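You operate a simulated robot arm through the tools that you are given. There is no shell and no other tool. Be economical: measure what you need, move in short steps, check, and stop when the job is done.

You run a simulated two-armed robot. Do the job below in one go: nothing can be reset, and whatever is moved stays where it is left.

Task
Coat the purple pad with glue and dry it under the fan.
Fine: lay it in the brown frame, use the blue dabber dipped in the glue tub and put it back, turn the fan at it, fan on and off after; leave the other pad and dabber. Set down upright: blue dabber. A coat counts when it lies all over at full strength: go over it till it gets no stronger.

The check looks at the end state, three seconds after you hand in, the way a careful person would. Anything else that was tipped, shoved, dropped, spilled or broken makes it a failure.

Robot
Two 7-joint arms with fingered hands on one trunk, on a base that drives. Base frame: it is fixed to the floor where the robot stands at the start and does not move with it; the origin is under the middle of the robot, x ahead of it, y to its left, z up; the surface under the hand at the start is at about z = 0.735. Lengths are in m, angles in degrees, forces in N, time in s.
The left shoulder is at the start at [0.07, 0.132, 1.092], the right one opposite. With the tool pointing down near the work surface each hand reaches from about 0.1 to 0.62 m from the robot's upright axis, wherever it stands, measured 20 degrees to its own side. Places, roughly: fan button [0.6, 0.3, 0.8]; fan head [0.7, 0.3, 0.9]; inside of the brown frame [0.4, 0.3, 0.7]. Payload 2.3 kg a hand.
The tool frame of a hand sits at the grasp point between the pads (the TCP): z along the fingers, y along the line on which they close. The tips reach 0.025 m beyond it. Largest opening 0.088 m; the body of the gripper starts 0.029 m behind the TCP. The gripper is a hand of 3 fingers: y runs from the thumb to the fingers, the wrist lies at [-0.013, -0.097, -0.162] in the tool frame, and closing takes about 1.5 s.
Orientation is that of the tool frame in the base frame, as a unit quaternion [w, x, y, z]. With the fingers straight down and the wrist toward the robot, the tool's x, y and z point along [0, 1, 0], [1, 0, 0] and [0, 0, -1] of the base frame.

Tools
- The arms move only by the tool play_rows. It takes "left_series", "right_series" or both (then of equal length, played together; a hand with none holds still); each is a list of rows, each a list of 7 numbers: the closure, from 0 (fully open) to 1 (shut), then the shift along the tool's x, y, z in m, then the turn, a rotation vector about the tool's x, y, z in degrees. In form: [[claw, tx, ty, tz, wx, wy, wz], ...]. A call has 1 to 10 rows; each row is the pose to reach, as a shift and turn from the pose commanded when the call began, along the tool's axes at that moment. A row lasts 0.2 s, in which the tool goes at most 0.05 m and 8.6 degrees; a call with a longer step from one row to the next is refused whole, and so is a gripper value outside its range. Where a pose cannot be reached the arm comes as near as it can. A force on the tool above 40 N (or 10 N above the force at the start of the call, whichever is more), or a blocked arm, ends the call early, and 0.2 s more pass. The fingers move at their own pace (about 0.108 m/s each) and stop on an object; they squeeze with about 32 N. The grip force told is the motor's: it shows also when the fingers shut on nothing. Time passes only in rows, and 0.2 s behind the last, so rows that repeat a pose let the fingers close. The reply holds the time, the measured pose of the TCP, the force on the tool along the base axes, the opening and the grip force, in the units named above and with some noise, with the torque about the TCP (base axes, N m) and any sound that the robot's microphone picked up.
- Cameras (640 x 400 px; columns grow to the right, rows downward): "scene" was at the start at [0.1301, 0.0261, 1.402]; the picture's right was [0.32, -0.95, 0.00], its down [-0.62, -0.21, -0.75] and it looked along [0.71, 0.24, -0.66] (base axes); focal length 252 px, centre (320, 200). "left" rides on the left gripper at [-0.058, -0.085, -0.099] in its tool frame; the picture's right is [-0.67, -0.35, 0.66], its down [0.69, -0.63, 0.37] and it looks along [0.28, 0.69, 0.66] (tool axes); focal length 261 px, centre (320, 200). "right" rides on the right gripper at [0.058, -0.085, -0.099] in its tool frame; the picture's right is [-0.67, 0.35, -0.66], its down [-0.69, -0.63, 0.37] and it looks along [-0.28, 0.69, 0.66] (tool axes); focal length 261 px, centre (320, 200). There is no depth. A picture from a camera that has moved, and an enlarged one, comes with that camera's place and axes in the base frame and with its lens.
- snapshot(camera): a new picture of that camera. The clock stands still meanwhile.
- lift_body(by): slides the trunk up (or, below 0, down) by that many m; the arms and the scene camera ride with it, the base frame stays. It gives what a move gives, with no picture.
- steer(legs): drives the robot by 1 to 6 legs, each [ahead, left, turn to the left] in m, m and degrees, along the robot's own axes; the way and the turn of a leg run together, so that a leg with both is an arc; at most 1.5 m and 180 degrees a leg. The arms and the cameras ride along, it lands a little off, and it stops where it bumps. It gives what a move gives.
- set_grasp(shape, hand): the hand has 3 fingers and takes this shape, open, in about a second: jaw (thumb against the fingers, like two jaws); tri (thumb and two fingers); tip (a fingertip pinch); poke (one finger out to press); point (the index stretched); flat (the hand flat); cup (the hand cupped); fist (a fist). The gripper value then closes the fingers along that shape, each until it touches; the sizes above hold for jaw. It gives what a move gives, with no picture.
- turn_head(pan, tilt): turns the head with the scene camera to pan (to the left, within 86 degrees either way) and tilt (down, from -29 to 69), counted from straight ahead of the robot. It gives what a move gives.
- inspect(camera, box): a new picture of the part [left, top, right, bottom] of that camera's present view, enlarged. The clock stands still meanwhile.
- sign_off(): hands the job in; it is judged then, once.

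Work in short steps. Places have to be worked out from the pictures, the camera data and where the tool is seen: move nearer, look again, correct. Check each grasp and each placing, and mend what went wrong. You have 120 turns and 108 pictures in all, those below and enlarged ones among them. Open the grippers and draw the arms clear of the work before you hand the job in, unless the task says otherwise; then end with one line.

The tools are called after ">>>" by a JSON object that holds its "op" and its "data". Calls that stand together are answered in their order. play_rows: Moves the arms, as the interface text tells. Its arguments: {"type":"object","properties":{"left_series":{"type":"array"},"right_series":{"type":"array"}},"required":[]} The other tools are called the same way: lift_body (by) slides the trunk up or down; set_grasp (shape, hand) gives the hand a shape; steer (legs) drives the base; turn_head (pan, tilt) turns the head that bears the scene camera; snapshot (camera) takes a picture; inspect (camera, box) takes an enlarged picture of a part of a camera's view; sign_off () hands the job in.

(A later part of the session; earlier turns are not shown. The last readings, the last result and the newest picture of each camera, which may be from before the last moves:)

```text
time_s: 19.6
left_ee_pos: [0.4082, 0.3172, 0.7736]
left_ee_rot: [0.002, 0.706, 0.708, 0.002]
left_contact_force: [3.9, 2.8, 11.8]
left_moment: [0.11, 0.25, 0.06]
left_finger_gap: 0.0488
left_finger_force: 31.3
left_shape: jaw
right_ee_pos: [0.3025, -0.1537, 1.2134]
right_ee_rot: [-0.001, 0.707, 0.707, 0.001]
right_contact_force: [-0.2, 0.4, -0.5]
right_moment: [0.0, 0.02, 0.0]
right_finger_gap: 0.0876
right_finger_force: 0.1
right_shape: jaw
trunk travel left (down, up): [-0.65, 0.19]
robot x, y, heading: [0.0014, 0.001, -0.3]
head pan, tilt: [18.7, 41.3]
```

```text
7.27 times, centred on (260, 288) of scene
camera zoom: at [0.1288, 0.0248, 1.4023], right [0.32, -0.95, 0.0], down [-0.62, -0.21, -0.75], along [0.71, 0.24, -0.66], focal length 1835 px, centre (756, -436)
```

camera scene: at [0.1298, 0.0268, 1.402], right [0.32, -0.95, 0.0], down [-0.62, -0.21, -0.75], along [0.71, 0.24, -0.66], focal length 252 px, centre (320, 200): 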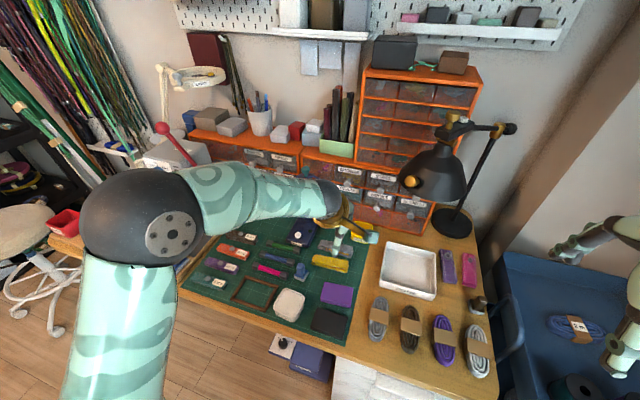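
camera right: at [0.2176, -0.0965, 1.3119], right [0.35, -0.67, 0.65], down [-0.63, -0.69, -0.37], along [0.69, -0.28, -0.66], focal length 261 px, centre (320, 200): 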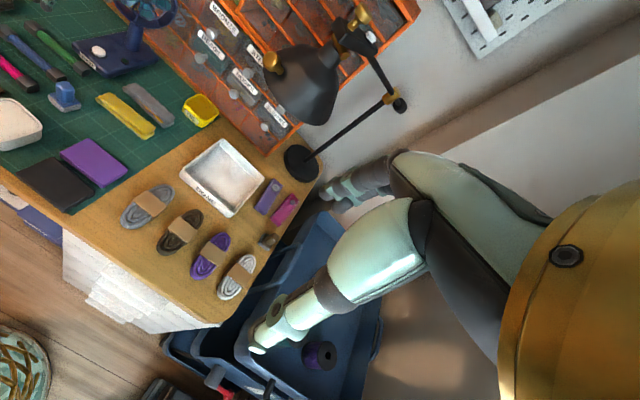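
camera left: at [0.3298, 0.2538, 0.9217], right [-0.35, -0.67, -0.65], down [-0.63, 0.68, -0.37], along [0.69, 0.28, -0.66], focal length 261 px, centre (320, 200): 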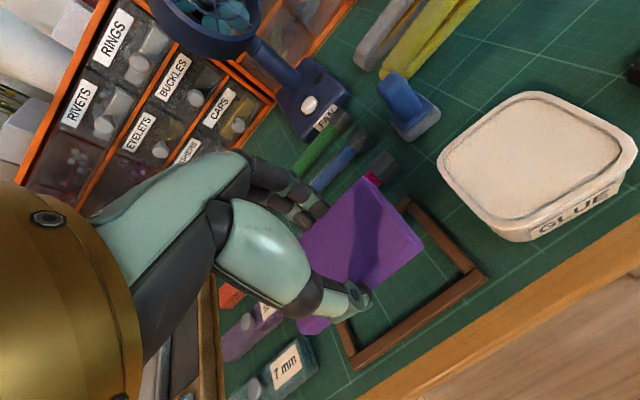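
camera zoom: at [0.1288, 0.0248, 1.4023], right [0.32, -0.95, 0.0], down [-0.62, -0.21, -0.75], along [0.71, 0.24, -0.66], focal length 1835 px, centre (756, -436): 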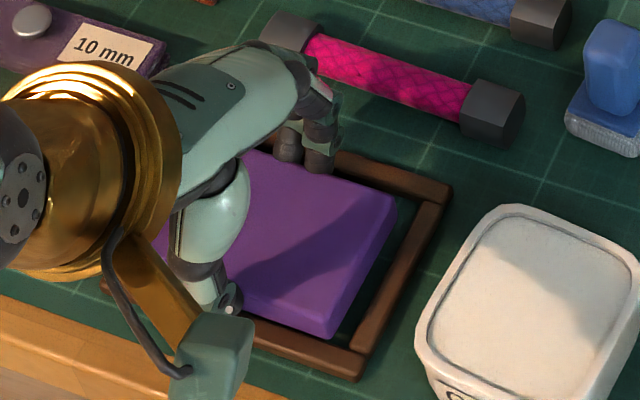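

There's contact (12 N) while the right side shows a wide gap, so the left end is likely on the left bar. I raise slightly, shift 4 mm right, 1.5 mm ahead, and lower again.

>>> {"op": "play_rows", "data": {"left_series": [[1, 0, 0, -0.006, 0, 0, 0], [1, -0.004, 0.0015, -0.006, 0, 0, 0], [1, -0.004, 0.0015, -0.006, 0, 0, 0], [1, -0.004, 0.0015, -0.002, 0, 0, 0], [1, -0.004, 0.0015, 0.0, 0, 0, 0], [1, -0.004, 0.0015, 0.0, 0, 0, 0]]}}

>>> {"op": "inspect", "data": {"camera": "left", "box": [270, 150, 500, 390]}}

>>> {"op": "inspect", "data": {"camera": "scene", "box": [225, 260, 295, 315]}}

```text
time_s: 21.0
left_ee_pos: [0.409, 0.3127, 0.7735]
left_ee_rot: [0.001, 0.707, 0.708, -0.001]
left_contact_force: [0.4, 0.3, -0.4]
left_moment: [0.0, -0.02, 0.03]
left_finger_gap: 0.0484
left_finger_force: 31.7
left_shape: jaw
right_ee_pos: [0.3031, -0.1536, 1.2129]
right_ee_rot: [0.0, 0.706, 0.708, 0.001]
right_contact_force: [-0.3, 0.8, 0.4]
right_moment: [0.0, -0.02, 0.01]
right_finger_gap: 0.0877
right_finger_force: 0.0
right_shape: jaw
trunk travel left (down, up): [-0.65, 0.19]
robot x, y, heading: [0.0001, -0.0002, -0.1]
head pan, tilt: [18.7, 41.3]
```

```text
1.67 times, centred on (385, 270) of left
camera zoom: at [0.3235, 0.2552, 0.8732], right [-0.35, -0.67, -0.65], down [-0.63, 0.68, -0.37], along [0.69, 0.29, -0.66], focal length 434 px, centre (212, 83)
```

zoom: 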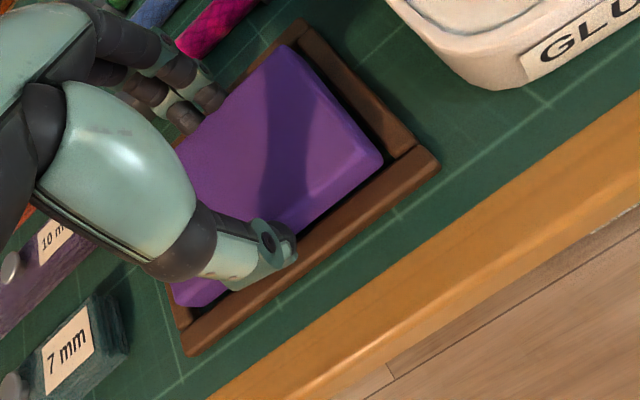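

```text
7.27 times, centred on (260, 288) of scene
camera zoom: at [0.1304, 0.0261, 1.402], right [0.32, -0.95, 0.0], down [-0.63, -0.21, -0.75], along [0.71, 0.24, -0.66], focal length 1835 px, centre (756, -436)
```

zoom: 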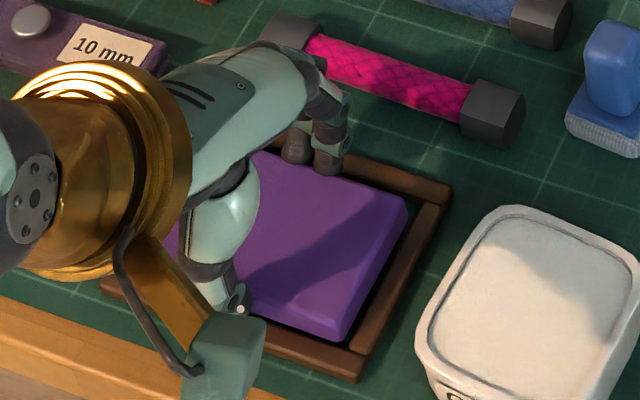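

No contact force now and the pad sits well within the frame. I lower 2 mm more, open gently and rise.

>>> {"op": "play_rows", "data": {"left_series": [[1, 0, 0, 0.002, 0, 0, 0], [1, 0, 0, 0.002, 0, 0, 0], [0.4, 0, 0, 0.002, 0, 0, 0], [0.3, 0, 0, 0.002, 0, 0, 0], [0.3, 0, 0, 0.002, 0, 0, 0], [0.3, 0, 0, -0.02, 0, 0, 0], [0.3, 0, 0, -0.06, 0, 0, 0], [0.3, 0, 0, -0.1, 0, 0, 0], [0.3, 0, 0, -0.14, 0, 0, 0], [0.3, 0, 0, -0.14, 0, 0, 0]]}}

>>> {"op": "snapshot", "data": {"camera": "left"}}

>>> {"op": "inspect", "data": {"camera": "scene", "box": [225, 240, 375, 345]}}

```text
time_s: 23.2
left_ee_pos: [0.4058, 0.312, 0.9118]
left_ee_rot: [-0.001, 0.706, 0.708, -0.001]
left_contact_force: [0.0, -0.4, -0.2]
left_moment: [0.04, 0.01, 0.02]
left_finger_gap: 0.0613
left_finger_force: 0.0
left_shape: jaw
right_ee_pos: [0.3047, -0.1523, 1.2139]
right_ee_rot: [-0.001, 0.707, 0.708, 0.0]
right_contact_force: [-0.2, -0.2, -0.2]
right_moment: [-0.03, 0.03, 0.01]
right_finger_gap: 0.0874
right_finger_force: 0.1
right_shape: jaw
trunk travel left (down, up): [-0.65, 0.19]
robot x, y, heading: [0.0005, 0.0002, -0.1]
head pan, tilt: [18.7, 41.3]
```

```text
65 pictures are left
camera left: at [0.3212, 0.2533, 1.01], right [-0.35, -0.67, -0.65], down [-0.63, 0.68, -0.37], along [0.69, 0.29, -0.66], focal length 261 px, centre (320, 200)
```

left: 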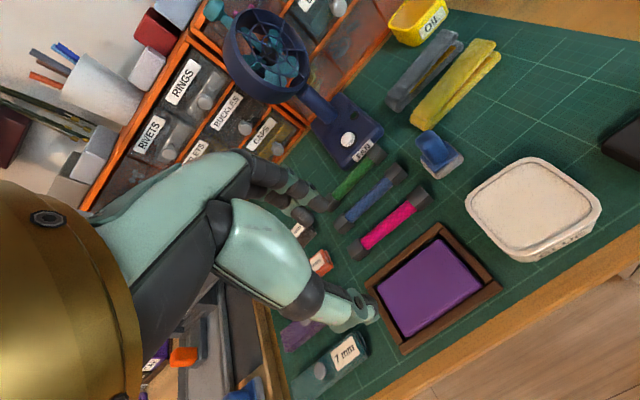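

```text
3.81 times, centred on (300, 292) of scene
camera zoom: at [0.1305, 0.0261, 1.402], right [0.32, -0.95, 0.0], down [-0.63, -0.21, -0.75], along [0.71, 0.24, -0.66], focal length 961 px, centre (396, -152)
```

zoom: 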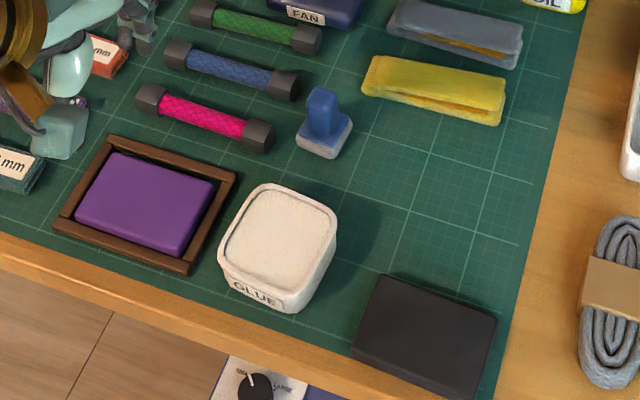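

The purple pad lies flat in the frame. The black pad was displaced about 13 mm toward the robot (now centred ≈ (0.387, 0.091), turned ~2°), so I go over it to grip and slide it back to its original place.

>>> {"op": "play_rows", "data": {"left_series": [[0.2, -0.045, -0.004, 0, 0, 0, 0], [0.2, -0.09, -0.008, 0, 0, 0, 0], [0.2, -0.135, -0.012, 0, 0, 0, 0], [0.2, -0.18, -0.016, 0, 0, 0, -1], [0.2, -0.221, -0.0195, 0.01, 0, 0, -2], [0.2, -0.221, -0.0195, 0.05, 0, 0, -2], [0.2, -0.221, -0.0195, 0.09, 0, 0, -2], [0.2, -0.221, -0.0195, 0.123, 0, 0, -2], [0.2, -0.221, -0.0195, 0.123, 0, 0, -2]]}}

>>> {"op": "inspect", "data": {"camera": "left", "box": [220, 140, 480, 380]}}

```text
time_s: 25.2
left_ee_pos: [0.3909, 0.0917, 0.7901]
left_ee_rot: [0.0, 0.694, 0.72, 0.0]
left_contact_force: [0.1, 0.1, -0.1]
left_moment: [0.02, -0.01, 0.0]
left_finger_gap: 0.0701
left_finger_force: 0.1
left_shape: jaw
right_ee_pos: [0.3013, -0.1521, 1.2133]
right_ee_rot: [-0.001, 0.707, 0.708, 0.0]
right_contact_force: [-0.4, -0.6, -0.8]
right_moment: [0.0, -0.01, 0.02]
right_finger_gap: 0.0877
right_finger_force: 0.1
right_shape: jaw
trunk travel left (down, up): [-0.65, 0.19]
robot x, y, heading: [-0.0006, -0.004, 0.3]
head pan, tilt: [18.7, 41.3]
```

```text
1.67 times, centred on (350, 260) of left
camera zoom: at [0.3071, 0.0313, 0.8901], right [-0.32, -0.68, -0.66], down [-0.65, 0.66, -0.37], along [0.68, 0.31, -0.66], focal length 434 px, centre (270, 100)
```

zoom: 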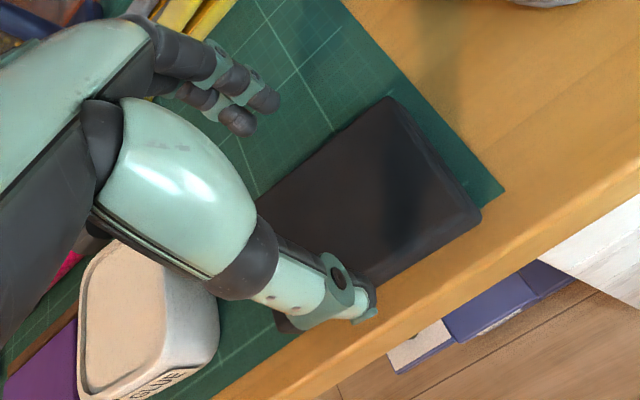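

The fingers straddle the black pad. I descend and close on it.

>>> {"op": "play_rows", "data": {"left_series": [[0.2, 0, -0.003, 0.01, 0, 0, 0], [0.2, 0, -0.003, 0.02, 0, 0, 0], [0.2, 0, -0.003, 0.026, 0, 0, 0], [0.35, 0, -0.003, 0.026, 0, 0, 0], [0.5, 0, -0.003, 0.026, 0, 0, 0], [0.7, 0, -0.003, 0.026, 0, 0, 0], [1, 0, -0.003, 0.026, 0, 0, 0], [1, 0, -0.003, 0.026, 0, 0, 0], [1, 0, -0.003, 0.026, 0, 0, 0]]}}

>>> {"op": "inspect", "data": {"camera": "scene", "box": [280, 270, 370, 350]}}

```text
time_s: 27.2
left_ee_pos: [0.3859, 0.0918, 0.7639]
left_ee_rot: [0.001, 0.694, 0.72, 0.0]
left_contact_force: [0.3, 0.5, -0.3]
left_moment: [0.01, 0.01, -0.01]
left_finger_gap: 0.0486
left_finger_force: 32.0
left_shape: jaw
right_ee_pos: [0.3039, -0.1536, 1.2114]
right_ee_rot: [-0.001, 0.707, 0.708, 0.0]
right_contact_force: [-0.3, -0.3, 0.5]
right_moment: [0.0, -0.03, -0.01]
right_finger_gap: 0.0878
right_finger_force: 0.1
right_shape: jaw
trunk travel left (down, up): [-0.65, 0.19]
robot x, y, heading: [0.0007, -0.0016, 0.2]
head pan, tilt: [18.7, 41.3]
```

```text
5.00 times, centred on (325, 310) of scene
camera zoom: at [0.1303, 0.0257, 1.402], right [0.32, -0.95, 0.0], down [-0.62, -0.21, -0.75], along [0.71, 0.24, -0.66], focal length 1262 px, centre (295, -350)
```

zoom: 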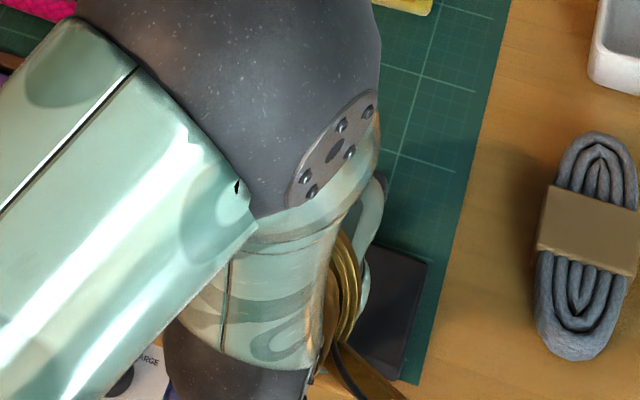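

Held. I lift 2 mm, move it 12.5 mm ahead and 2 mm left with a small turn, set it down and release.

>>> {"op": "play_rows", "data": {"left_series": [[1, 0, 0, -0.003, 0, 0, 0], [1, 0.001, 0.006, -0.003, 0, 0, 0.8], [1, 0.0015, 0.0125, -0.003, 0, 0, 1.5], [1, 0.0015, 0.0125, -0.003, 0, 0, 1.5], [1, 0.0015, 0.0125, 0.0, 0, 0, 1.5], [0.5, 0.0015, 0.0125, 0.0, 0, 0, 1.5], [0.25, 0.0015, 0.0125, 0.0, 0, 0, 1.5], [0.25, 0.0015, 0.0125, 0.0, 0, 0, 1.5], [0.25, 0.0015, 0.0125, -0.04, 0, 0, 1.5], [0.25, 0.0015, 0.0125, -0.085, 0, 0, 1.5]]}}

```text
time_s: 29.4
left_ee_pos: [0.3982, 0.0928, 0.8472]
left_ee_rot: [0.0, 0.704, 0.711, 0.0]
left_contact_force: [0.9, 0.0, 0.3]
left_moment: [0.01, -0.01, 0.01]
left_finger_gap: 0.0655
left_finger_force: 0.0
left_shape: jaw
right_ee_pos: [0.3012, -0.1535, 1.2136]
right_ee_rot: [-0.001, 0.706, 0.708, 0.001]
right_contact_force: [0.7, 0.4, -0.2]
right_moment: [-0.01, 0.03, -0.02]
right_finger_gap: 0.0877
right_finger_force: 0.1
right_shape: jaw
trunk travel left (down, up): [-0.65, 0.19]
robot x, y, heading: [-0.0011, 0.0001, -0.1]
head pan, tilt: [18.7, 41.3]
```

Black pad set down. I check it and take a zoom on the dabber and tub to locate them exactly.

>>> {"op": "inspect", "data": {"camera": "scene", "box": [280, 235, 320, 270]}}

>>> {"op": "inspect", "data": {"camera": "scene", "box": [265, 255, 355, 330]}}

```text
11.43 times, centred on (300, 252) of scene
camera zoom: at [0.1285, 0.0254, 1.4021], right [0.32, -0.95, 0.0], down [-0.62, -0.21, -0.75], along [0.71, 0.24, -0.66], focal length 2884 px, centre (549, -400)
```

zoom: 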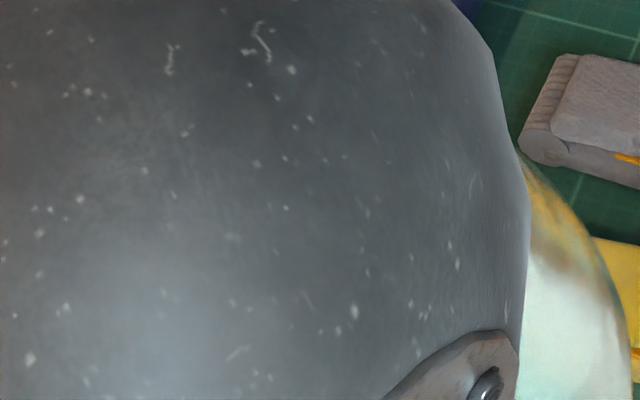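

```text
5.33 times, centred on (310, 292) of scene
camera zoom: at [0.1285, 0.0254, 1.4021], right [0.32, -0.95, 0.0], down [-0.62, -0.21, -0.75], along [0.71, 0.24, -0.66], focal length 1346 px, centre (373, -293)
```

zoom: 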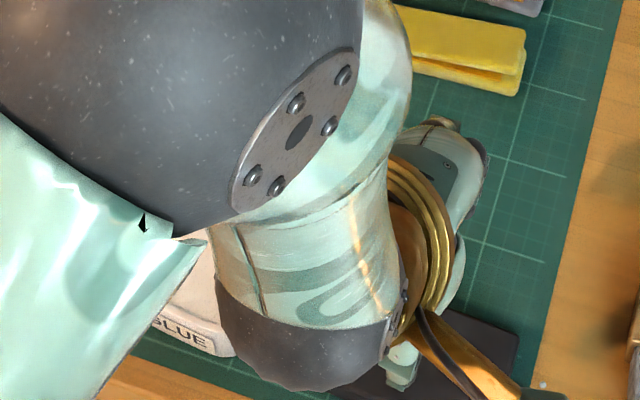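

The arm blocks the view. I move the hand away to the left and look again.

>>> {"op": "play_rows", "data": {"left_series": [[0, 0, 0, -0.045, 0, 0, 0], [0, 0.03, 0.005, -0.08, 0, 0, 0], [0, 0.07, 0.01, -0.1, 0, 0, 0], [0, 0.115, 0.015, -0.1, 0, 0, 0], [0, 0.16, 0.025, -0.1, 0, 0, 0], [0, 0.2, 0.035, -0.1, 0, 0, 0], [0, 0.237, 0.045, -0.1, 0, 0, 0], [0, 0.237, 0.045, -0.1, 0, 0, 0]]}}

>>> {"op": "inspect", "data": {"camera": "scene", "box": [275, 235, 365, 335]}}

>>> {"op": "inspect", "data": {"camera": "left", "box": [360, 110, 540, 270]}}

```text
time_s: 31.2
left_ee_pos: [0.443, 0.3309, 0.9468]
left_ee_rot: [0.001, 0.704, 0.711, 0.0]
left_contact_force: [0.3, -0.8, -0.5]
left_moment: [0.02, -0.02, 0.0]
left_finger_gap: 0.0878
left_finger_force: 0.0
left_shape: jaw
right_ee_pos: [0.3023, -0.153, 1.2128]
right_ee_rot: [-0.001, 0.706, 0.708, 0.002]
right_contact_force: [-0.3, -0.6, 0.4]
right_moment: [0.0, 0.0, -0.01]
right_finger_gap: 0.0875
right_finger_force: 0.1
right_shape: jaw
trunk travel left (down, up): [-0.65, 0.19]
robot x, y, heading: [-0.0017, -0.0033, -0.1]
head pan, tilt: [18.7, 41.3]
```

```text
4.00 times, centred on (320, 285) of scene
camera zoom: at [0.13, 0.0252, 1.402], right [0.32, -0.95, 0.0], down [-0.62, -0.21, -0.75], along [0.71, 0.24, -0.66], focal length 1009 px, centre (320, -140)
```

zoom: 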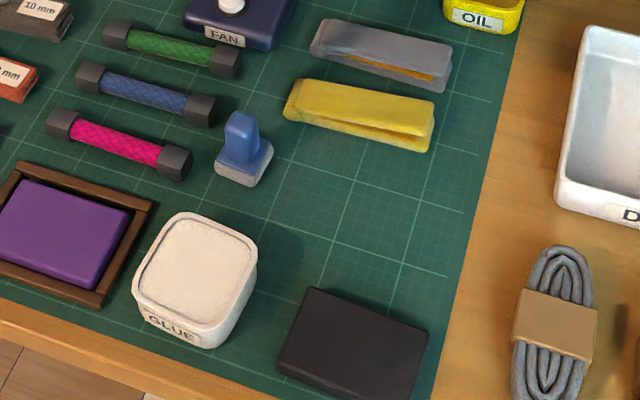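

```text
2.50 times, centred on (450, 190) of left
camera zoom: at [0.3586, 0.272, 1.0464], right [-0.34, -0.67, -0.66], down [-0.64, 0.68, -0.37], along [0.69, 0.29, -0.66], focal length 652 px, centre (-5, 225)
```

zoom: 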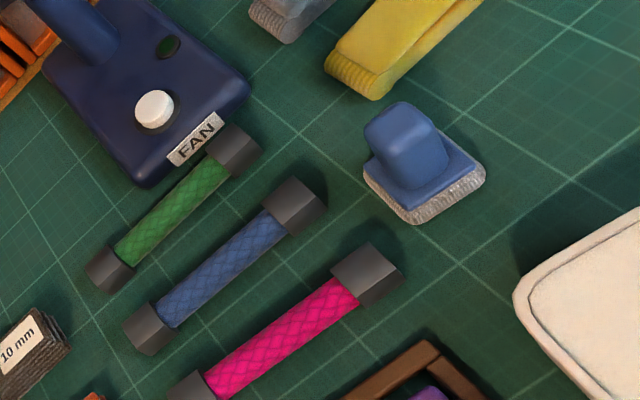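

The black pad is back within about 1–2 mm. The dabber knob is at ≈ (0.507, 0.213), top z ≈ 0.79. The tub's top centre is ≈ (0.405, 0.203), z ≈ 0.775. I move above the dabber.

>>> {"op": "play_rows", "data": {"left_series": [[0.3, -0.03, 0.015, 0.0, 0, 0, 0], [0.3, -0.06, 0.032, 0.01, 0, 0, 0], [0.3, -0.09, 0.047, 0.03, 0, 0, 0], [0.3, -0.1187, 0.0628, 0.05, 0, 0, 0], [0.3, -0.1187, 0.0628, 0.08, 0, 0, 0], [0.3, -0.1187, 0.0628, 0.105, 0, 0, 0], [0.3, -0.1187, 0.0628, 0.105, 0, 0, 0]]}}

>>> {"op": "inspect", "data": {"camera": "left", "box": [220, 140, 480, 380]}}

>>> {"op": "inspect", "data": {"camera": "scene", "box": [260, 220, 340, 280]}}

```text
time_s: 32.8
left_ee_pos: [0.5046, 0.2121, 0.8449]
left_ee_rot: [0.001, 0.703, 0.711, 0.0]
left_contact_force: [0.3, 0.0, 0.6]
left_moment: [0.0, -0.01, 0.02]
left_finger_gap: 0.0619
left_finger_force: 0.1
left_shape: jaw
right_ee_pos: [0.3031, -0.1528, 1.2138]
right_ee_rot: [-0.001, 0.706, 0.708, 0.0]
right_contact_force: [0.1, 0.7, 0.6]
right_moment: [-0.01, 0.01, 0.04]
right_finger_gap: 0.0876
right_finger_force: 0.0
right_shape: jaw
trunk travel left (down, up): [-0.65, 0.19]
robot x, y, heading: [0.0029, 0.0006, 0.1]
head pan, tilt: [18.7, 41.3]
```

```text
1.67 times, centred on (350, 260) of left
camera zoom: at [0.4203, 0.1532, 0.9447], right [-0.34, -0.67, -0.66], down [-0.64, 0.68, -0.37], along [0.69, 0.29, -0.66], focal length 434 px, centre (270, 100)
```

zoom: 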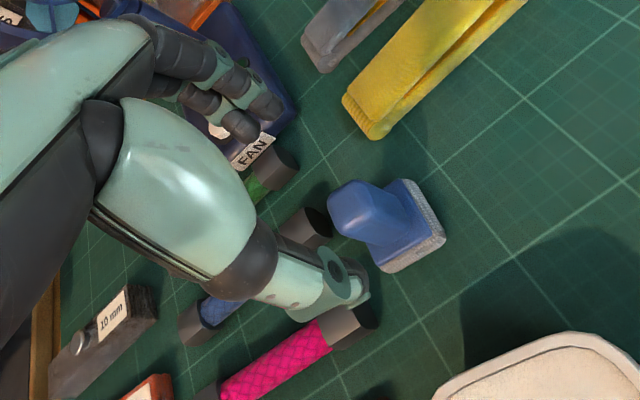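

```text
6.67 times, centred on (300, 250) of scene
camera zoom: at [0.13, 0.0254, 1.402], right [0.32, -0.95, 0.0], down [-0.62, -0.21, -0.75], along [0.71, 0.24, -0.66], focal length 1682 px, centre (453, -133)
```

zoom: 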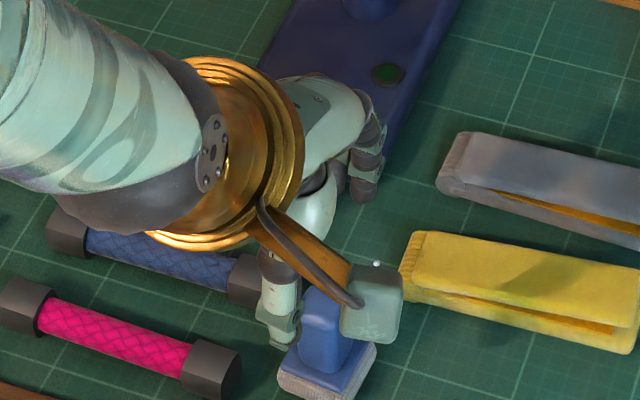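

The hand is centred on the dabber; the base edges show it turned about -6.5°. I turn to match, descend so the tips are at z ≈ 0.759, and close.

>>> {"op": "play_rows", "data": {"left_series": [[0.3, 0, 0, 0.01, 0, 0, 3.5], [0.3, 0, 0.0005, 0.025, 0, 0, 7], [0.3, 0, 0.0005, 0.045, 0, 0, 7], [0.3, 0, 0.0005, 0.061, 0, 0, 7], [0.3, 0, 0.0005, 0.061, 0, 0, 7], [0.5, 0, 0.0005, 0.061, 0, 0, 7], [0.8, 0, 0.0005, 0.061, 0, 0, 7], [1, 0, 0.0005, 0.061, 0, 0, 7], [1, 0, 0.0005, 0.061, 0, 0, 7], [1, 0, 0.0005, 0.061, 0, 0, 7]]}}

>>> {"op": "inspect", "data": {"camera": "left", "box": [220, 140, 480, 380]}}

```text
time_s: 35.0
left_ee_pos: [0.5054, 0.2107, 0.7829]
left_ee_rot: [0.0, 0.745, 0.667, -0.001]
left_contact_force: [0.6, 0.1, 0.1]
left_moment: [-0.01, 0.04, 0.01]
left_finger_gap: 0.0157
left_finger_force: 32.4
left_shape: jaw
right_ee_pos: [0.3029, -0.1531, 1.2142]
right_ee_rot: [-0.001, 0.707, 0.708, 0.0]
right_contact_force: [-0.1, -0.4, 0.3]
right_moment: [-0.04, 0.03, 0.0]
right_finger_gap: 0.0875
right_finger_force: 0.0
right_shape: jaw
trunk travel left (down, up): [-0.65, 0.19]
robot x, y, heading: [0.003, 0.0009, -0.3]
head pan, tilt: [18.7, 41.3]
```

```text
1.67 times, centred on (350, 260) of left
camera zoom: at [0.4146, 0.1628, 0.8823], right [-0.42, -0.63, -0.65], down [-0.55, 0.75, -0.37], along [0.72, 0.2, -0.66], focal length 434 px, centre (270, 100)
```

zoom: 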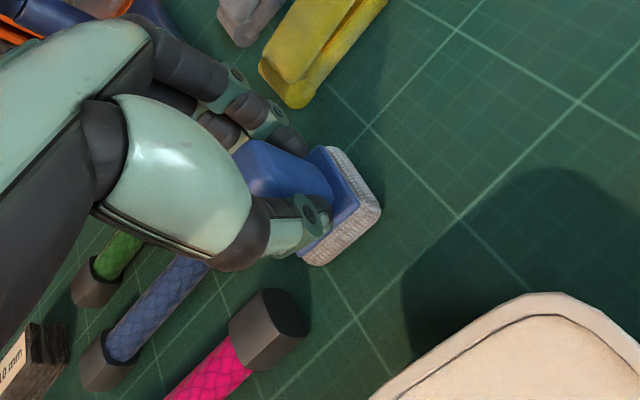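

The dabber is gripped at (0.5054, 0.2107, 0.783), yaw about -6.3°, which I note for putting it back. I lift it and carry it above the glue tub.

>>> {"op": "play_rows", "data": {"left_series": [[1, 0, 0, -0.03, 0, 0, 0], [1, 0, 0, -0.065, 0, 0, 0], [1, -0.005, -0.03, -0.075, 0, 0, -3], [1, -0.012, -0.065, -0.075, 0, 0, -6.3], [1, -0.0187, -0.099, -0.075, 0, 0, -6.3], [1, -0.0187, -0.099, -0.075, 0, 0, -6.3]]}}

>>> {"op": "snapshot", "data": {"camera": "left"}}

>>> {"op": "inspect", "data": {"camera": "scene", "box": [260, 250, 340, 330]}}

```text
time_s: 36.4
left_ee_pos: [0.4068, 0.2075, 0.8587]
left_ee_rot: [0.0, 0.707, 0.707, 0.0]
left_contact_force: [1.3, 0.5, -0.3]
left_moment: [0.01, 0.0, 0.0]
left_finger_gap: 0.0156
left_finger_force: 31.2
left_shape: jaw
right_ee_pos: [0.3036, -0.1541, 1.2123]
right_ee_rot: [-0.001, 0.706, 0.708, -0.001]
right_contact_force: [0.1, 0.0, 0.1]
right_moment: [0.02, 0.01, -0.03]
right_finger_gap: 0.0876
right_finger_force: 0.1
right_shape: jaw
trunk travel left (down, up): [-0.65, 0.19]
robot x, y, heading: [0.0001, 0.0007, -0.1]
head pan, tilt: [18.7, 41.3]
```

```text
54 pictures are left
camera left: at [0.3208, 0.1502, 0.9587], right [-0.35, -0.67, -0.66], down [-0.63, 0.69, -0.37], along [0.7, 0.28, -0.66], focal length 261 px, centre (320, 200)
```

left: 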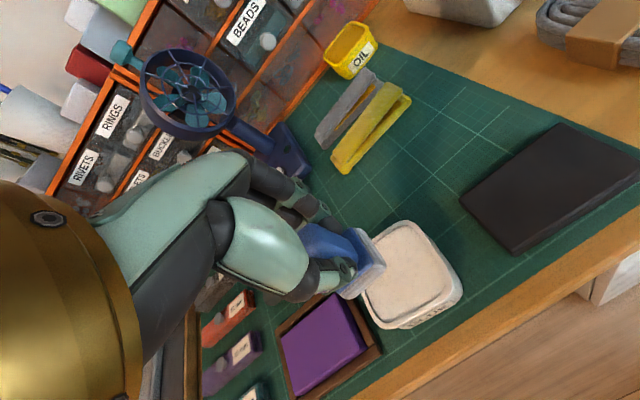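

```text
5.00 times, centred on (300, 290) of scene
camera zoom: at [0.1306, 0.0259, 1.402], right [0.32, -0.95, 0.0], down [-0.63, -0.21, -0.75], along [0.71, 0.24, -0.66], focal length 1262 px, centre (420, -250)
```

zoom: 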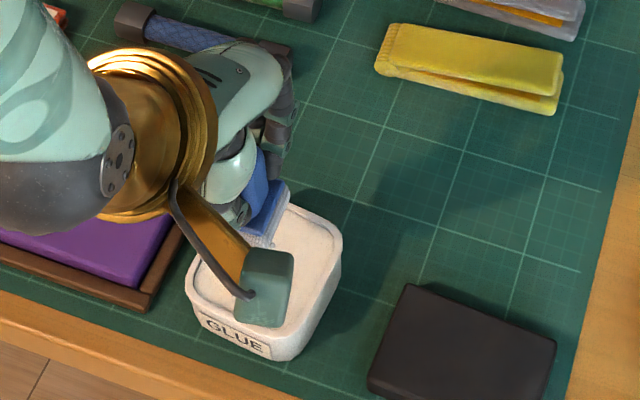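

Both cameras put the tub's centre at about (0.401, 0.200). I align and lower the dabber to the rim level, watching the force.

>>> {"op": "play_rows", "data": {"left_series": [[1, -0.004, -0.003, 0.0, 0, 0, 0], [1, -0.0075, -0.0058, 0.01, 0, 0, 0], [1, -0.0075, -0.0058, 0.025, 0, 0, 0], [1, -0.0075, -0.0058, 0.035, 0, 0, 0], [1, -0.0075, -0.0058, 0.042, 0, 0, 0], [1, -0.0075, -0.0058, 0.042, 0, 0, 0]]}}

>>> {"op": "inspect", "data": {"camera": "left", "box": [280, 180, 500, 350]}}

```text
time_s: 37.8
left_ee_pos: [0.4011, 0.1983, 0.8158]
left_ee_rot: [0.0, 0.708, 0.707, -0.001]
left_contact_force: [-1.1, 0.3, 0.3]
left_moment: [0.02, 0.01, 0.0]
left_finger_gap: 0.0155
left_finger_force: 32.4
left_shape: jaw
right_ee_pos: [0.3034, -0.1533, 1.2127]
right_ee_rot: [0.0, 0.707, 0.708, 0.0]
right_contact_force: [-0.1, -0.5, -0.2]
right_moment: [0.01, -0.02, 0.02]
right_finger_gap: 0.0876
right_finger_force: 0.1
right_shape: jaw
trunk travel left (down, up): [-0.65, 0.19]
robot x, y, heading: [0.0001, 0.0004, 0.2]
head pan, tilt: [18.7, 41.3]
```

```text
2.35 times, centred on (390, 265) of left
camera zoom: at [0.3154, 0.1406, 0.9149], right [-0.35, -0.67, -0.65], down [-0.63, 0.69, -0.37], along [0.69, 0.28, -0.66], focal length 613 px, centre (155, 47)
```

zoom: 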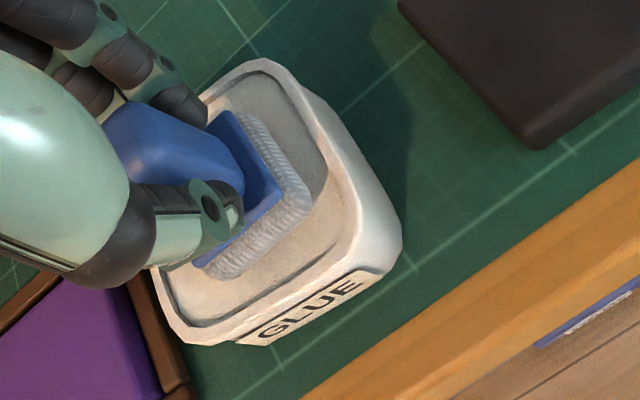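

The dabber is within the rim, just above the glue. I lower it in small steps until contact, hold, and read the force.

>>> {"op": "play_rows", "data": {"left_series": [[1, 0, 0, 0.003, 0, 0, 0], [1, 0, 0, 0.006, 0, 0, 0], [1, 0, 0, 0.009, 0, 0, 0], [1, 0, 0, 0.011, 0, 0, 0], [1, 0, 0, 0.011, 0, 0, 0]]}}

>>> {"op": "inspect", "data": {"camera": "left", "box": [280, 180, 500, 350]}}

```text
time_s: 38.9
left_ee_pos: [0.3993, 0.1972, 0.81]
left_ee_rot: [0.006, 0.707, 0.707, 0.008]
left_contact_force: [-2.7, 1.1, 27.6]
left_moment: [0.06, 0.06, 0.02]
left_finger_gap: 0.0184
left_finger_force: 32.0
left_shape: jaw
right_ee_pos: [0.2967, -0.1549, 1.2155]
right_ee_rot: [0.001, 0.707, 0.707, 0.003]
right_contact_force: [0.1, 0.3, -0.1]
right_moment: [-0.01, -0.01, 0.0]
right_finger_gap: 0.0878
right_finger_force: 0.1
right_shape: jaw
trunk travel left (down, up): [-0.65, 0.19]
robot x, y, heading: [-0.0005, 0.001, 0.2]
head pan, tilt: [18.7, 41.3]
stopped in row 5 (left hand): the force on the tool passed its limit at 41 N (the readings are from after the stop); the commanded pose is now the measured one
```

```text
2.35 times, centred on (390, 265) of left
camera zoom: at [0.3122, 0.1393, 0.9074], right [-0.33, -0.67, -0.66], down [-0.62, 0.69, -0.38], along [0.71, 0.29, -0.65], focal length 613 px, centre (155, 47)
```

zoom: 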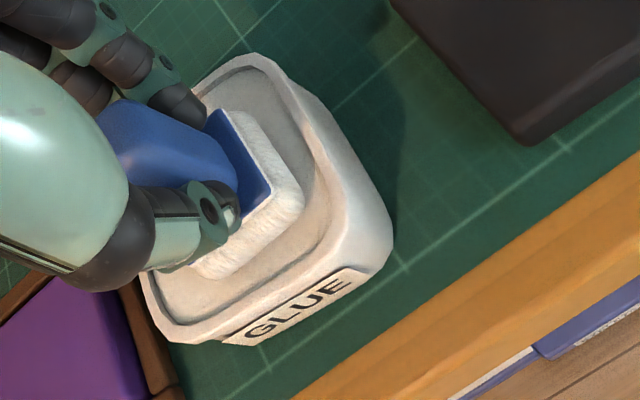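

The sponge turned white with glue (force peaked at 41 N). I lift and check the dabber in the grip.

>>> {"op": "play_rows", "data": {"left_series": [[1, 0, 0, -0.01, 0, 0, 0], [1, 0, 0, -0.03, 0, 0, 0], [1, 0, 0, -0.05, 0, 0, 0], [1, 0, 0, -0.05, 0, 0, 0]]}}

>>> {"op": "inspect", "data": {"camera": "left", "box": [250, 180, 470, 350]}}

>>> {"op": "inspect", "data": {"camera": "scene", "box": [220, 250, 330, 330]}}

```text
time_s: 39.9
left_ee_pos: [0.403, 0.1987, 0.8547]
left_ee_rot: [0.003, 0.707, 0.707, 0.003]
left_contact_force: [-0.1, -0.6, 0.1]
left_moment: [-0.01, -0.01, 0.0]
left_finger_gap: 0.0172
left_finger_force: 32.1
left_shape: jaw
right_ee_pos: [0.304, -0.1518, 1.2136]
right_ee_rot: [-0.001, 0.707, 0.707, 0.0]
right_contact_force: [-0.1, -0.3, 0.4]
right_moment: [0.03, 0.01, 0.01]
right_finger_gap: 0.0877
right_finger_force: 0.1
right_shape: jaw
trunk travel left (down, up): [-0.65, 0.19]
robot x, y, heading: [-0.0013, -0.0009, 0.1]
head pan, tilt: [18.7, 41.3]
```

```text
2.35 times, centred on (360, 265) of left
camera zoom: at [0.317, 0.1409, 0.9528], right [-0.34, -0.67, -0.66], down [-0.63, 0.69, -0.37], along [0.7, 0.28, -0.66], focal length 613 px, centre (226, 47)
```

zoom: 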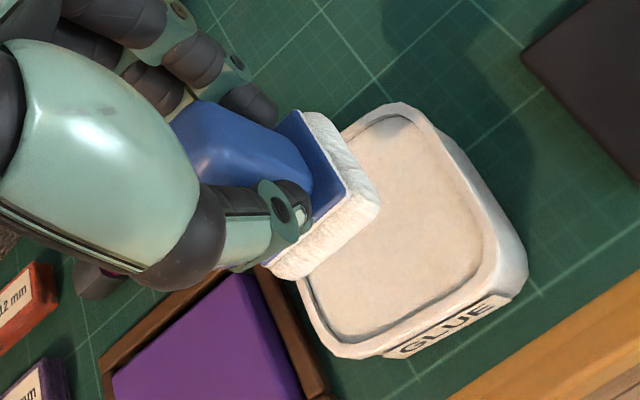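

```text
5.00 times, centred on (275, 290) of scene
camera zoom: at [0.1311, 0.0262, 1.4019], right [0.32, -0.95, 0.0], down [-0.63, -0.21, -0.75], along [0.71, 0.24, -0.66], focal length 1262 px, centre (545, -250)
```

zoom: 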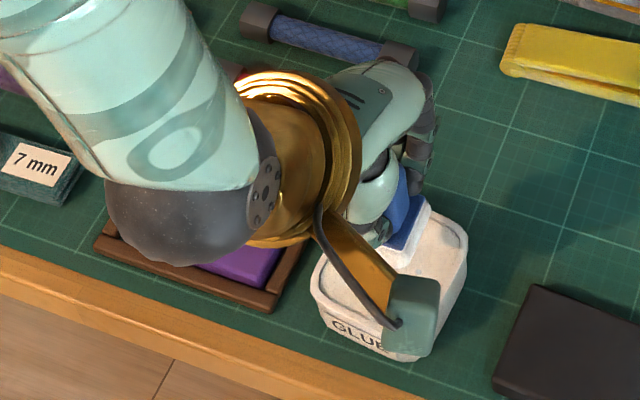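

The dabber is well loaded and firm in the grip. The pad is centred ≈ (0.4105, 0.312), so I carry the dabber over its far-left quarter (0.4225, 0.338), just above the surface.

>>> {"op": "play_rows", "data": {"left_series": [[1, 0.035, 0.005, 0.0, 0, 0, 0], [1, 0.07, 0.01, 0.0, 0, 0, 0], [1, 0.105, 0.015, 0.005, 0, 0, 0], [1, 0.1393, 0.0196, 0.015, 0, 0, 0], [1, 0.1393, 0.0196, 0.035, 0, 0, 0], [1, 0.1393, 0.0196, 0.05, 0, 0, 0], [1, 0.1393, 0.0196, 0.05, 0, 0, 0]]}}

>>> {"op": "inspect", "data": {"camera": "left", "box": [250, 180, 470, 350]}}

>>> {"op": "inspect", "data": {"camera": "scene", "box": [220, 255, 300, 315]}}

```text
time_s: 41.5
left_ee_pos: [0.4223, 0.3387, 0.8084]
left_ee_rot: [0.004, 0.707, 0.707, 0.004]
left_contact_force: [-0.6, -0.1, -0.6]
left_moment: [-0.04, 0.0, -0.02]
left_finger_gap: 0.0169
left_finger_force: 32.1
left_shape: jaw
right_ee_pos: [0.3029, -0.1525, 1.2136]
right_ee_rot: [0.0, 0.706, 0.708, 0.001]
right_contact_force: [-0.1, -0.2, 1.1]
right_moment: [0.0, 0.0, 0.04]
right_finger_gap: 0.0877
right_finger_force: 0.1
right_shape: jaw
trunk travel left (down, up): [-0.65, 0.19]
robot x, y, heading: [0.0008, -0.0038, -0.2]
head pan, tilt: [18.7, 41.3]
```

```text
2.35 times, centred on (360, 265) of left
camera zoom: at [0.335, 0.2801, 0.9072], right [-0.34, -0.67, -0.66], down [-0.63, 0.69, -0.37], along [0.7, 0.28, -0.65], focal length 613 px, centre (226, 47)
```

zoom: 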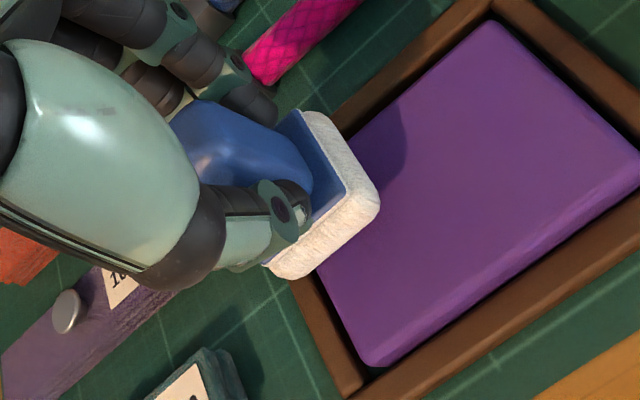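

```text
6.67 times, centred on (260, 285) of scene
camera zoom: at [0.13, 0.0264, 1.402], right [0.32, -0.95, 0.0], down [-0.62, -0.21, -0.75], along [0.71, 0.24, -0.66], focal length 1682 px, centre (720, -367)
```

zoom: 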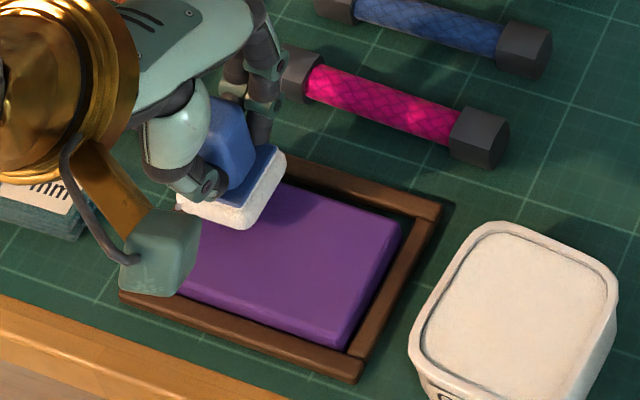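

Scene view puts the sponge at (0.422, 0.339), inside the frame. I lower it onto the pad gently.

>>> {"op": "play_rows", "data": {"left_series": [[1, 0, 0, 0.006, 0, 0, 0], [1, 0, 0, 0.011, 0, 0, 0], [1, 0, 0, 0.014, 0, 0, 0], [1, 0, 0, 0.016, 0, 0, 0], [1, 0, 0, 0.016, 0, 0, 0]]}}

```text
time_s: 42.7
left_ee_pos: [0.4202, 0.3366, 0.7947]
left_ee_rot: [0.007, 0.707, 0.707, 0.01]
left_contact_force: [8.0, 8.7, 36.6]
left_moment: [0.22, -0.32, 0.06]
left_finger_gap: 0.0186
left_finger_force: 31.9
left_shape: jaw
right_ee_pos: [0.2987, -0.1551, 1.213]
right_ee_rot: [-0.001, 0.706, 0.708, 0.004]
right_contact_force: [-0.1, 0.8, -0.2]
right_moment: [-0.02, 0.02, -0.01]
right_finger_gap: 0.0875
right_finger_force: 0.1
right_shape: jaw
trunk travel left (down, up): [-0.65, 0.19]
robot x, y, heading: [0.0009, -0.0029, 0.0]
head pan, tilt: [18.7, 41.3]
```

Contact is at about z 0.797 with 37 N, too hard. I ease up 3.5 mm and sweep right along the far half, shift, and back left along the near half.

>>> {"op": "play_rows", "data": {"left_series": [[1, 0, 0, -0.0035, 0, 0, 0], [1, -0.014, 0, -0.0035, 0, 0, 0], [1, -0.028, 0, -0.0035, 0, 0, 0], [1, -0.042, 0, -0.0035, 0, 0, 0], [1, -0.054, 0, -0.0035, 0, 0, 0], [1, -0.054, -0.012, -0.0035, 0, 0, 0], [1, -0.054, -0.024, -0.0035, 0, 0, 0], [1, -0.036, -0.024, -0.0035, 0, 0, 0], [1, -0.018, -0.024, -0.0035, 0, 0, 0], [1, 0, -0.024, -0.0035, 0, 0, 0]]}}

>>> {"op": "inspect", "data": {"camera": "left", "box": [250, 180, 470, 350]}}

>>> {"op": "inspect", "data": {"camera": "scene", "box": [220, 255, 300, 315]}}

```text
time_s: 44.9
left_ee_pos: [0.3978, 0.3369, 0.7949]
left_ee_rot: [0.003, 0.708, 0.706, 0.005]
left_contact_force: [-1.0, -5.4, 6.7]
left_moment: [-0.02, -0.16, -0.11]
left_finger_gap: 0.0156
left_finger_force: 31.3
left_shape: jaw
right_ee_pos: [0.3011, -0.1541, 1.2137]
right_ee_rot: [-0.001, 0.707, 0.708, 0.001]
right_contact_force: [0.8, -0.2, 0.6]
right_moment: [0.0, -0.01, 0.0]
right_finger_gap: 0.0877
right_finger_force: 0.0
right_shape: jaw
trunk travel left (down, up): [-0.65, 0.19]
robot x, y, heading: [0.0034, -0.0, 0.1]
head pan, tilt: [18.7, 41.3]
```

```text
2.35 times, centred on (360, 265) of left
camera zoom: at [0.3117, 0.2787, 0.8928], right [-0.34, -0.67, -0.66], down [-0.62, 0.69, -0.37], along [0.7, 0.29, -0.65], focal length 613 px, centre (226, 47)
```

zoom: 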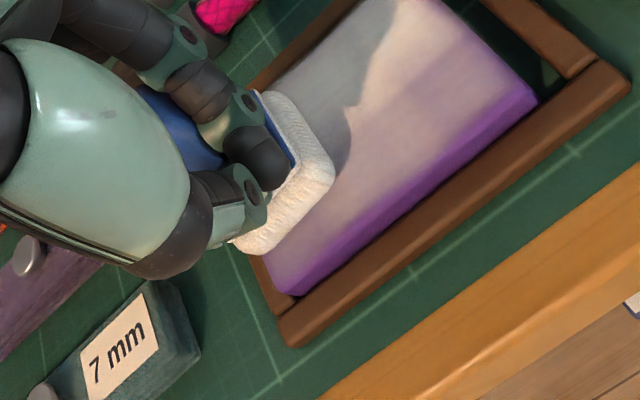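

```text
6.67 times, centred on (260, 285) of scene
camera zoom: at [0.1286, 0.024, 1.4022], right [0.32, -0.95, 0.0], down [-0.62, -0.21, -0.75], along [0.71, 0.24, -0.66], focal length 1682 px, centre (720, -367)
```

zoom: 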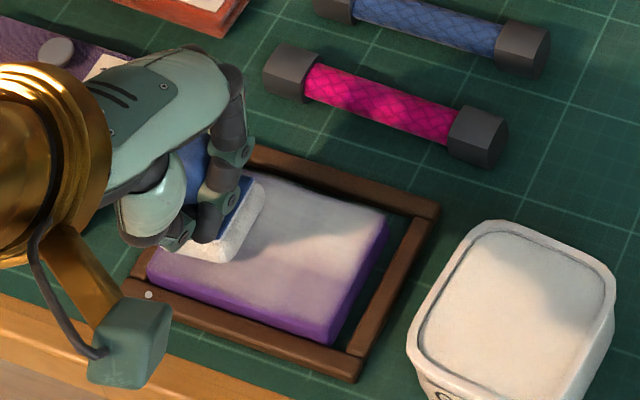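

Glue goes on (far half stronger), but the dabber seems to have shifted in the grip. I lift slightly and inspect how it is held.

>>> {"op": "play_rows", "data": {"left_series": [[1, 0, 0, -0.02, 0, 0, 0], [1, 0, 0, -0.05, 0, 0, 0], [1, 0, 0, -0.05, 0, 0, 0]]}}

>>> {"op": "inspect", "data": {"camera": "left", "box": [250, 150, 470, 320]}}

>>> {"op": "inspect", "data": {"camera": "scene", "box": [215, 240, 295, 310]}}

```text
time_s: 45.7
left_ee_pos: [0.3978, 0.3377, 0.8436]
left_ee_rot: [0.004, 0.707, 0.707, 0.002]
left_contact_force: [-0.2, -0.8, -0.3]
left_moment: [-0.01, 0.0, 0.01]
left_finger_gap: 0.0148
left_finger_force: 32.4
left_shape: jaw
right_ee_pos: [0.305, -0.1528, 1.2126]
right_ee_rot: [-0.001, 0.706, 0.708, 0.0]
right_contact_force: [0.2, -0.4, 0.2]
right_moment: [0.01, -0.03, 0.0]
right_finger_gap: 0.0876
right_finger_force: 0.0
right_shape: jaw
trunk travel left (down, up): [-0.65, 0.19]
robot x, y, heading: [0.0016, 0.001, 0.1]
head pan, tilt: [18.7, 41.3]
```

```text
2.35 times, centred on (360, 235) of left
camera zoom: at [0.312, 0.2793, 0.9423], right [-0.34, -0.67, -0.66], down [-0.63, 0.69, -0.37], along [0.7, 0.28, -0.65], focal length 613 px, centre (226, 118)
```

zoom: 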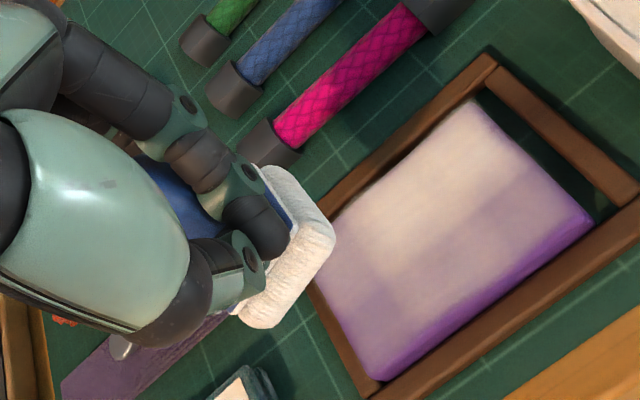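

```text
5.71 times, centred on (255, 275) of scene
camera zoom: at [0.1307, 0.0266, 1.4019], right [0.32, -0.95, 0.0], down [-0.63, -0.21, -0.75], along [0.71, 0.24, -0.66], focal length 1442 px, centre (691, -229)
```

zoom: 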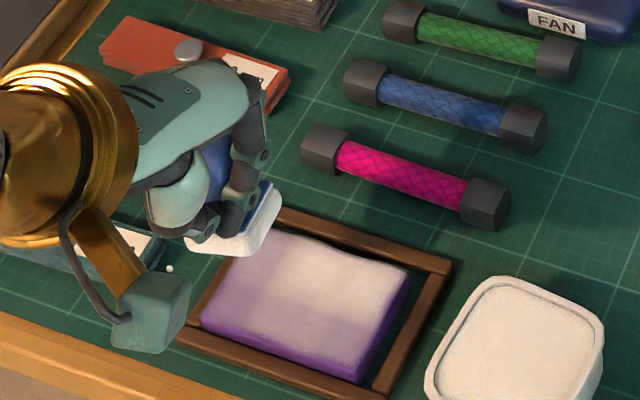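

The dabber slid and tilted to the left in the fingers. I'll stand it on the middle of the pad, release it, and regrip it squarely.

>>> {"op": "play_rows", "data": {"left_series": [[1, -0.016, 0.006, 0.005, 0, 0, 0], [1, -0.033, 0.012, 0.015, 0, 0, 0], [1, -0.033, 0.012, 0.03, 0, 0, 0], [1, -0.033, 0.012, 0.04, 0, 0, 0], [1, -0.033, 0.012, 0.046, 0, 0, 0], [1, -0.033, 0.012, 0.048, 0, 0, 0], [1, -0.033, 0.012, 0.048, 0, 0, 0]]}}

>>> {"op": "inspect", "data": {"camera": "left", "box": [250, 150, 470, 320]}}

```text
time_s: 47.3
left_ee_pos: [0.4086, 0.3035, 0.7955]
left_ee_rot: [0.004, 0.707, 0.707, 0.004]
left_contact_force: [0.5, -2.1, 2.9]
left_moment: [0.05, -0.04, -0.01]
left_finger_gap: 0.0148
left_finger_force: 31.9
left_shape: jaw
right_ee_pos: [0.3027, -0.1541, 1.2135]
right_ee_rot: [-0.001, 0.706, 0.708, 0.002]
right_contact_force: [-0.5, 0.1, 1.1]
right_moment: [0.02, 0.01, 0.0]
right_finger_gap: 0.0877
right_finger_force: 0.0
right_shape: jaw
trunk travel left (down, up): [-0.65, 0.19]
robot x, y, heading: [-0.0014, -0.0019, 0.3]
head pan, tilt: [18.7, 41.3]
```

```text
2.35 times, centred on (360, 235) of left
camera zoom: at [0.3232, 0.2459, 0.8944], right [-0.34, -0.67, -0.66], down [-0.62, 0.69, -0.37], along [0.7, 0.28, -0.65], focal length 613 px, centre (226, 118)
```

zoom: 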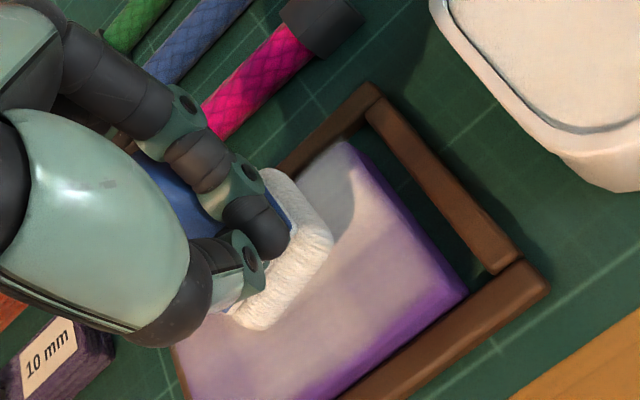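

It touches lightly (3 N). I lower 1.5 mm more, open slowly, then rise and look.

>>> {"op": "play_rows", "data": {"left_series": [[1, 0, 0, 0.0015, 0, 0, 0], [0.8, 0, 0, 0.0015, 0, 0, 0], [0.7, 0, 0, 0.0015, 0, 0, 0], [0.5, 0, 0, 0.0015, 0, 0, 0], [0.4, 0, 0, 0.0015, 0, 0, 0], [0.3, 0, 0, 0.0, 0, 0, 0], [0.3, 0, 0, -0.02, 0, 0, 0], [0.3, 0, 0, -0.045, 0, 0, 0], [0.3, 0, 0, -0.07, 0, 0, 0], [0.3, 0, 0, -0.07, 0, 0, 0]]}}

>>> {"op": "inspect", "data": {"camera": "left", "box": [250, 150, 490, 340]}}

>>> {"op": "inspect", "data": {"camera": "scene", "box": [215, 240, 295, 310]}}

```text
time_s: 49.5
left_ee_pos: [0.4111, 0.3043, 0.8659]
left_ee_rot: [0.003, 0.707, 0.708, 0.004]
left_contact_force: [-1.5, -0.1, 0.0]
left_moment: [0.03, -0.02, 0.0]
left_finger_gap: 0.0612
left_finger_force: 0.0
left_shape: jaw
right_ee_pos: [0.3027, -0.1532, 1.2126]
right_ee_rot: [-0.001, 0.706, 0.708, 0.0]
right_contact_force: [0.0, -0.4, 0.1]
right_moment: [0.01, -0.04, -0.03]
right_finger_gap: 0.0877
right_finger_force: 0.1
right_shape: jaw
trunk travel left (down, up): [-0.65, 0.19]
robot x, y, heading: [0.0013, -0.0016, -0.1]
head pan, tilt: [18.7, 41.3]
```

```text
2.11 times, centred on (370, 245) of left
camera zoom: at [0.3246, 0.2472, 0.9635], right [-0.34, -0.67, -0.66], down [-0.63, 0.69, -0.37], along [0.7, 0.28, -0.65], focal length 549 px, centre (215, 105)
```

zoom: 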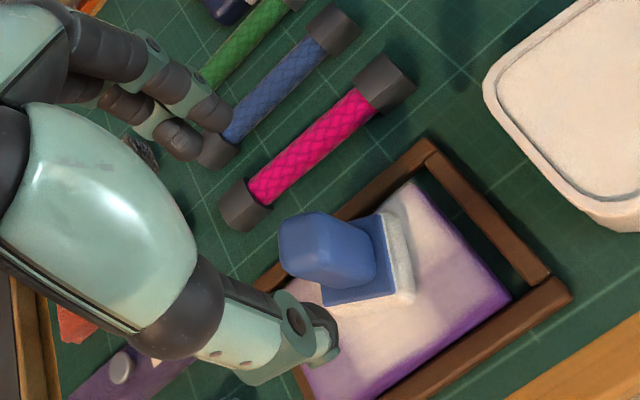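

```text
5.71 times, centred on (255, 275) of scene
camera zoom: at [0.1304, 0.0262, 1.402], right [0.32, -0.95, 0.0], down [-0.62, -0.21, -0.75], along [0.71, 0.24, -0.66], focal length 1442 px, centre (691, -229)
```

zoom: 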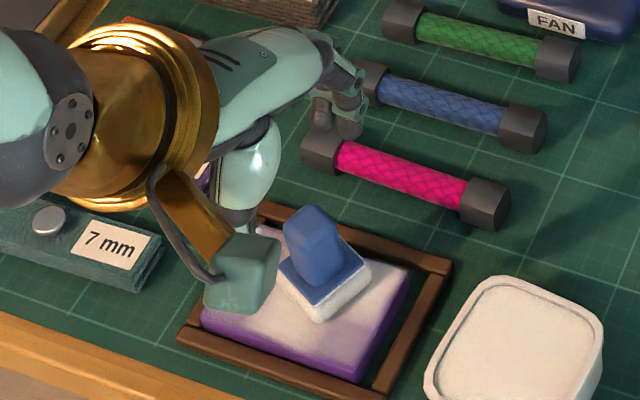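

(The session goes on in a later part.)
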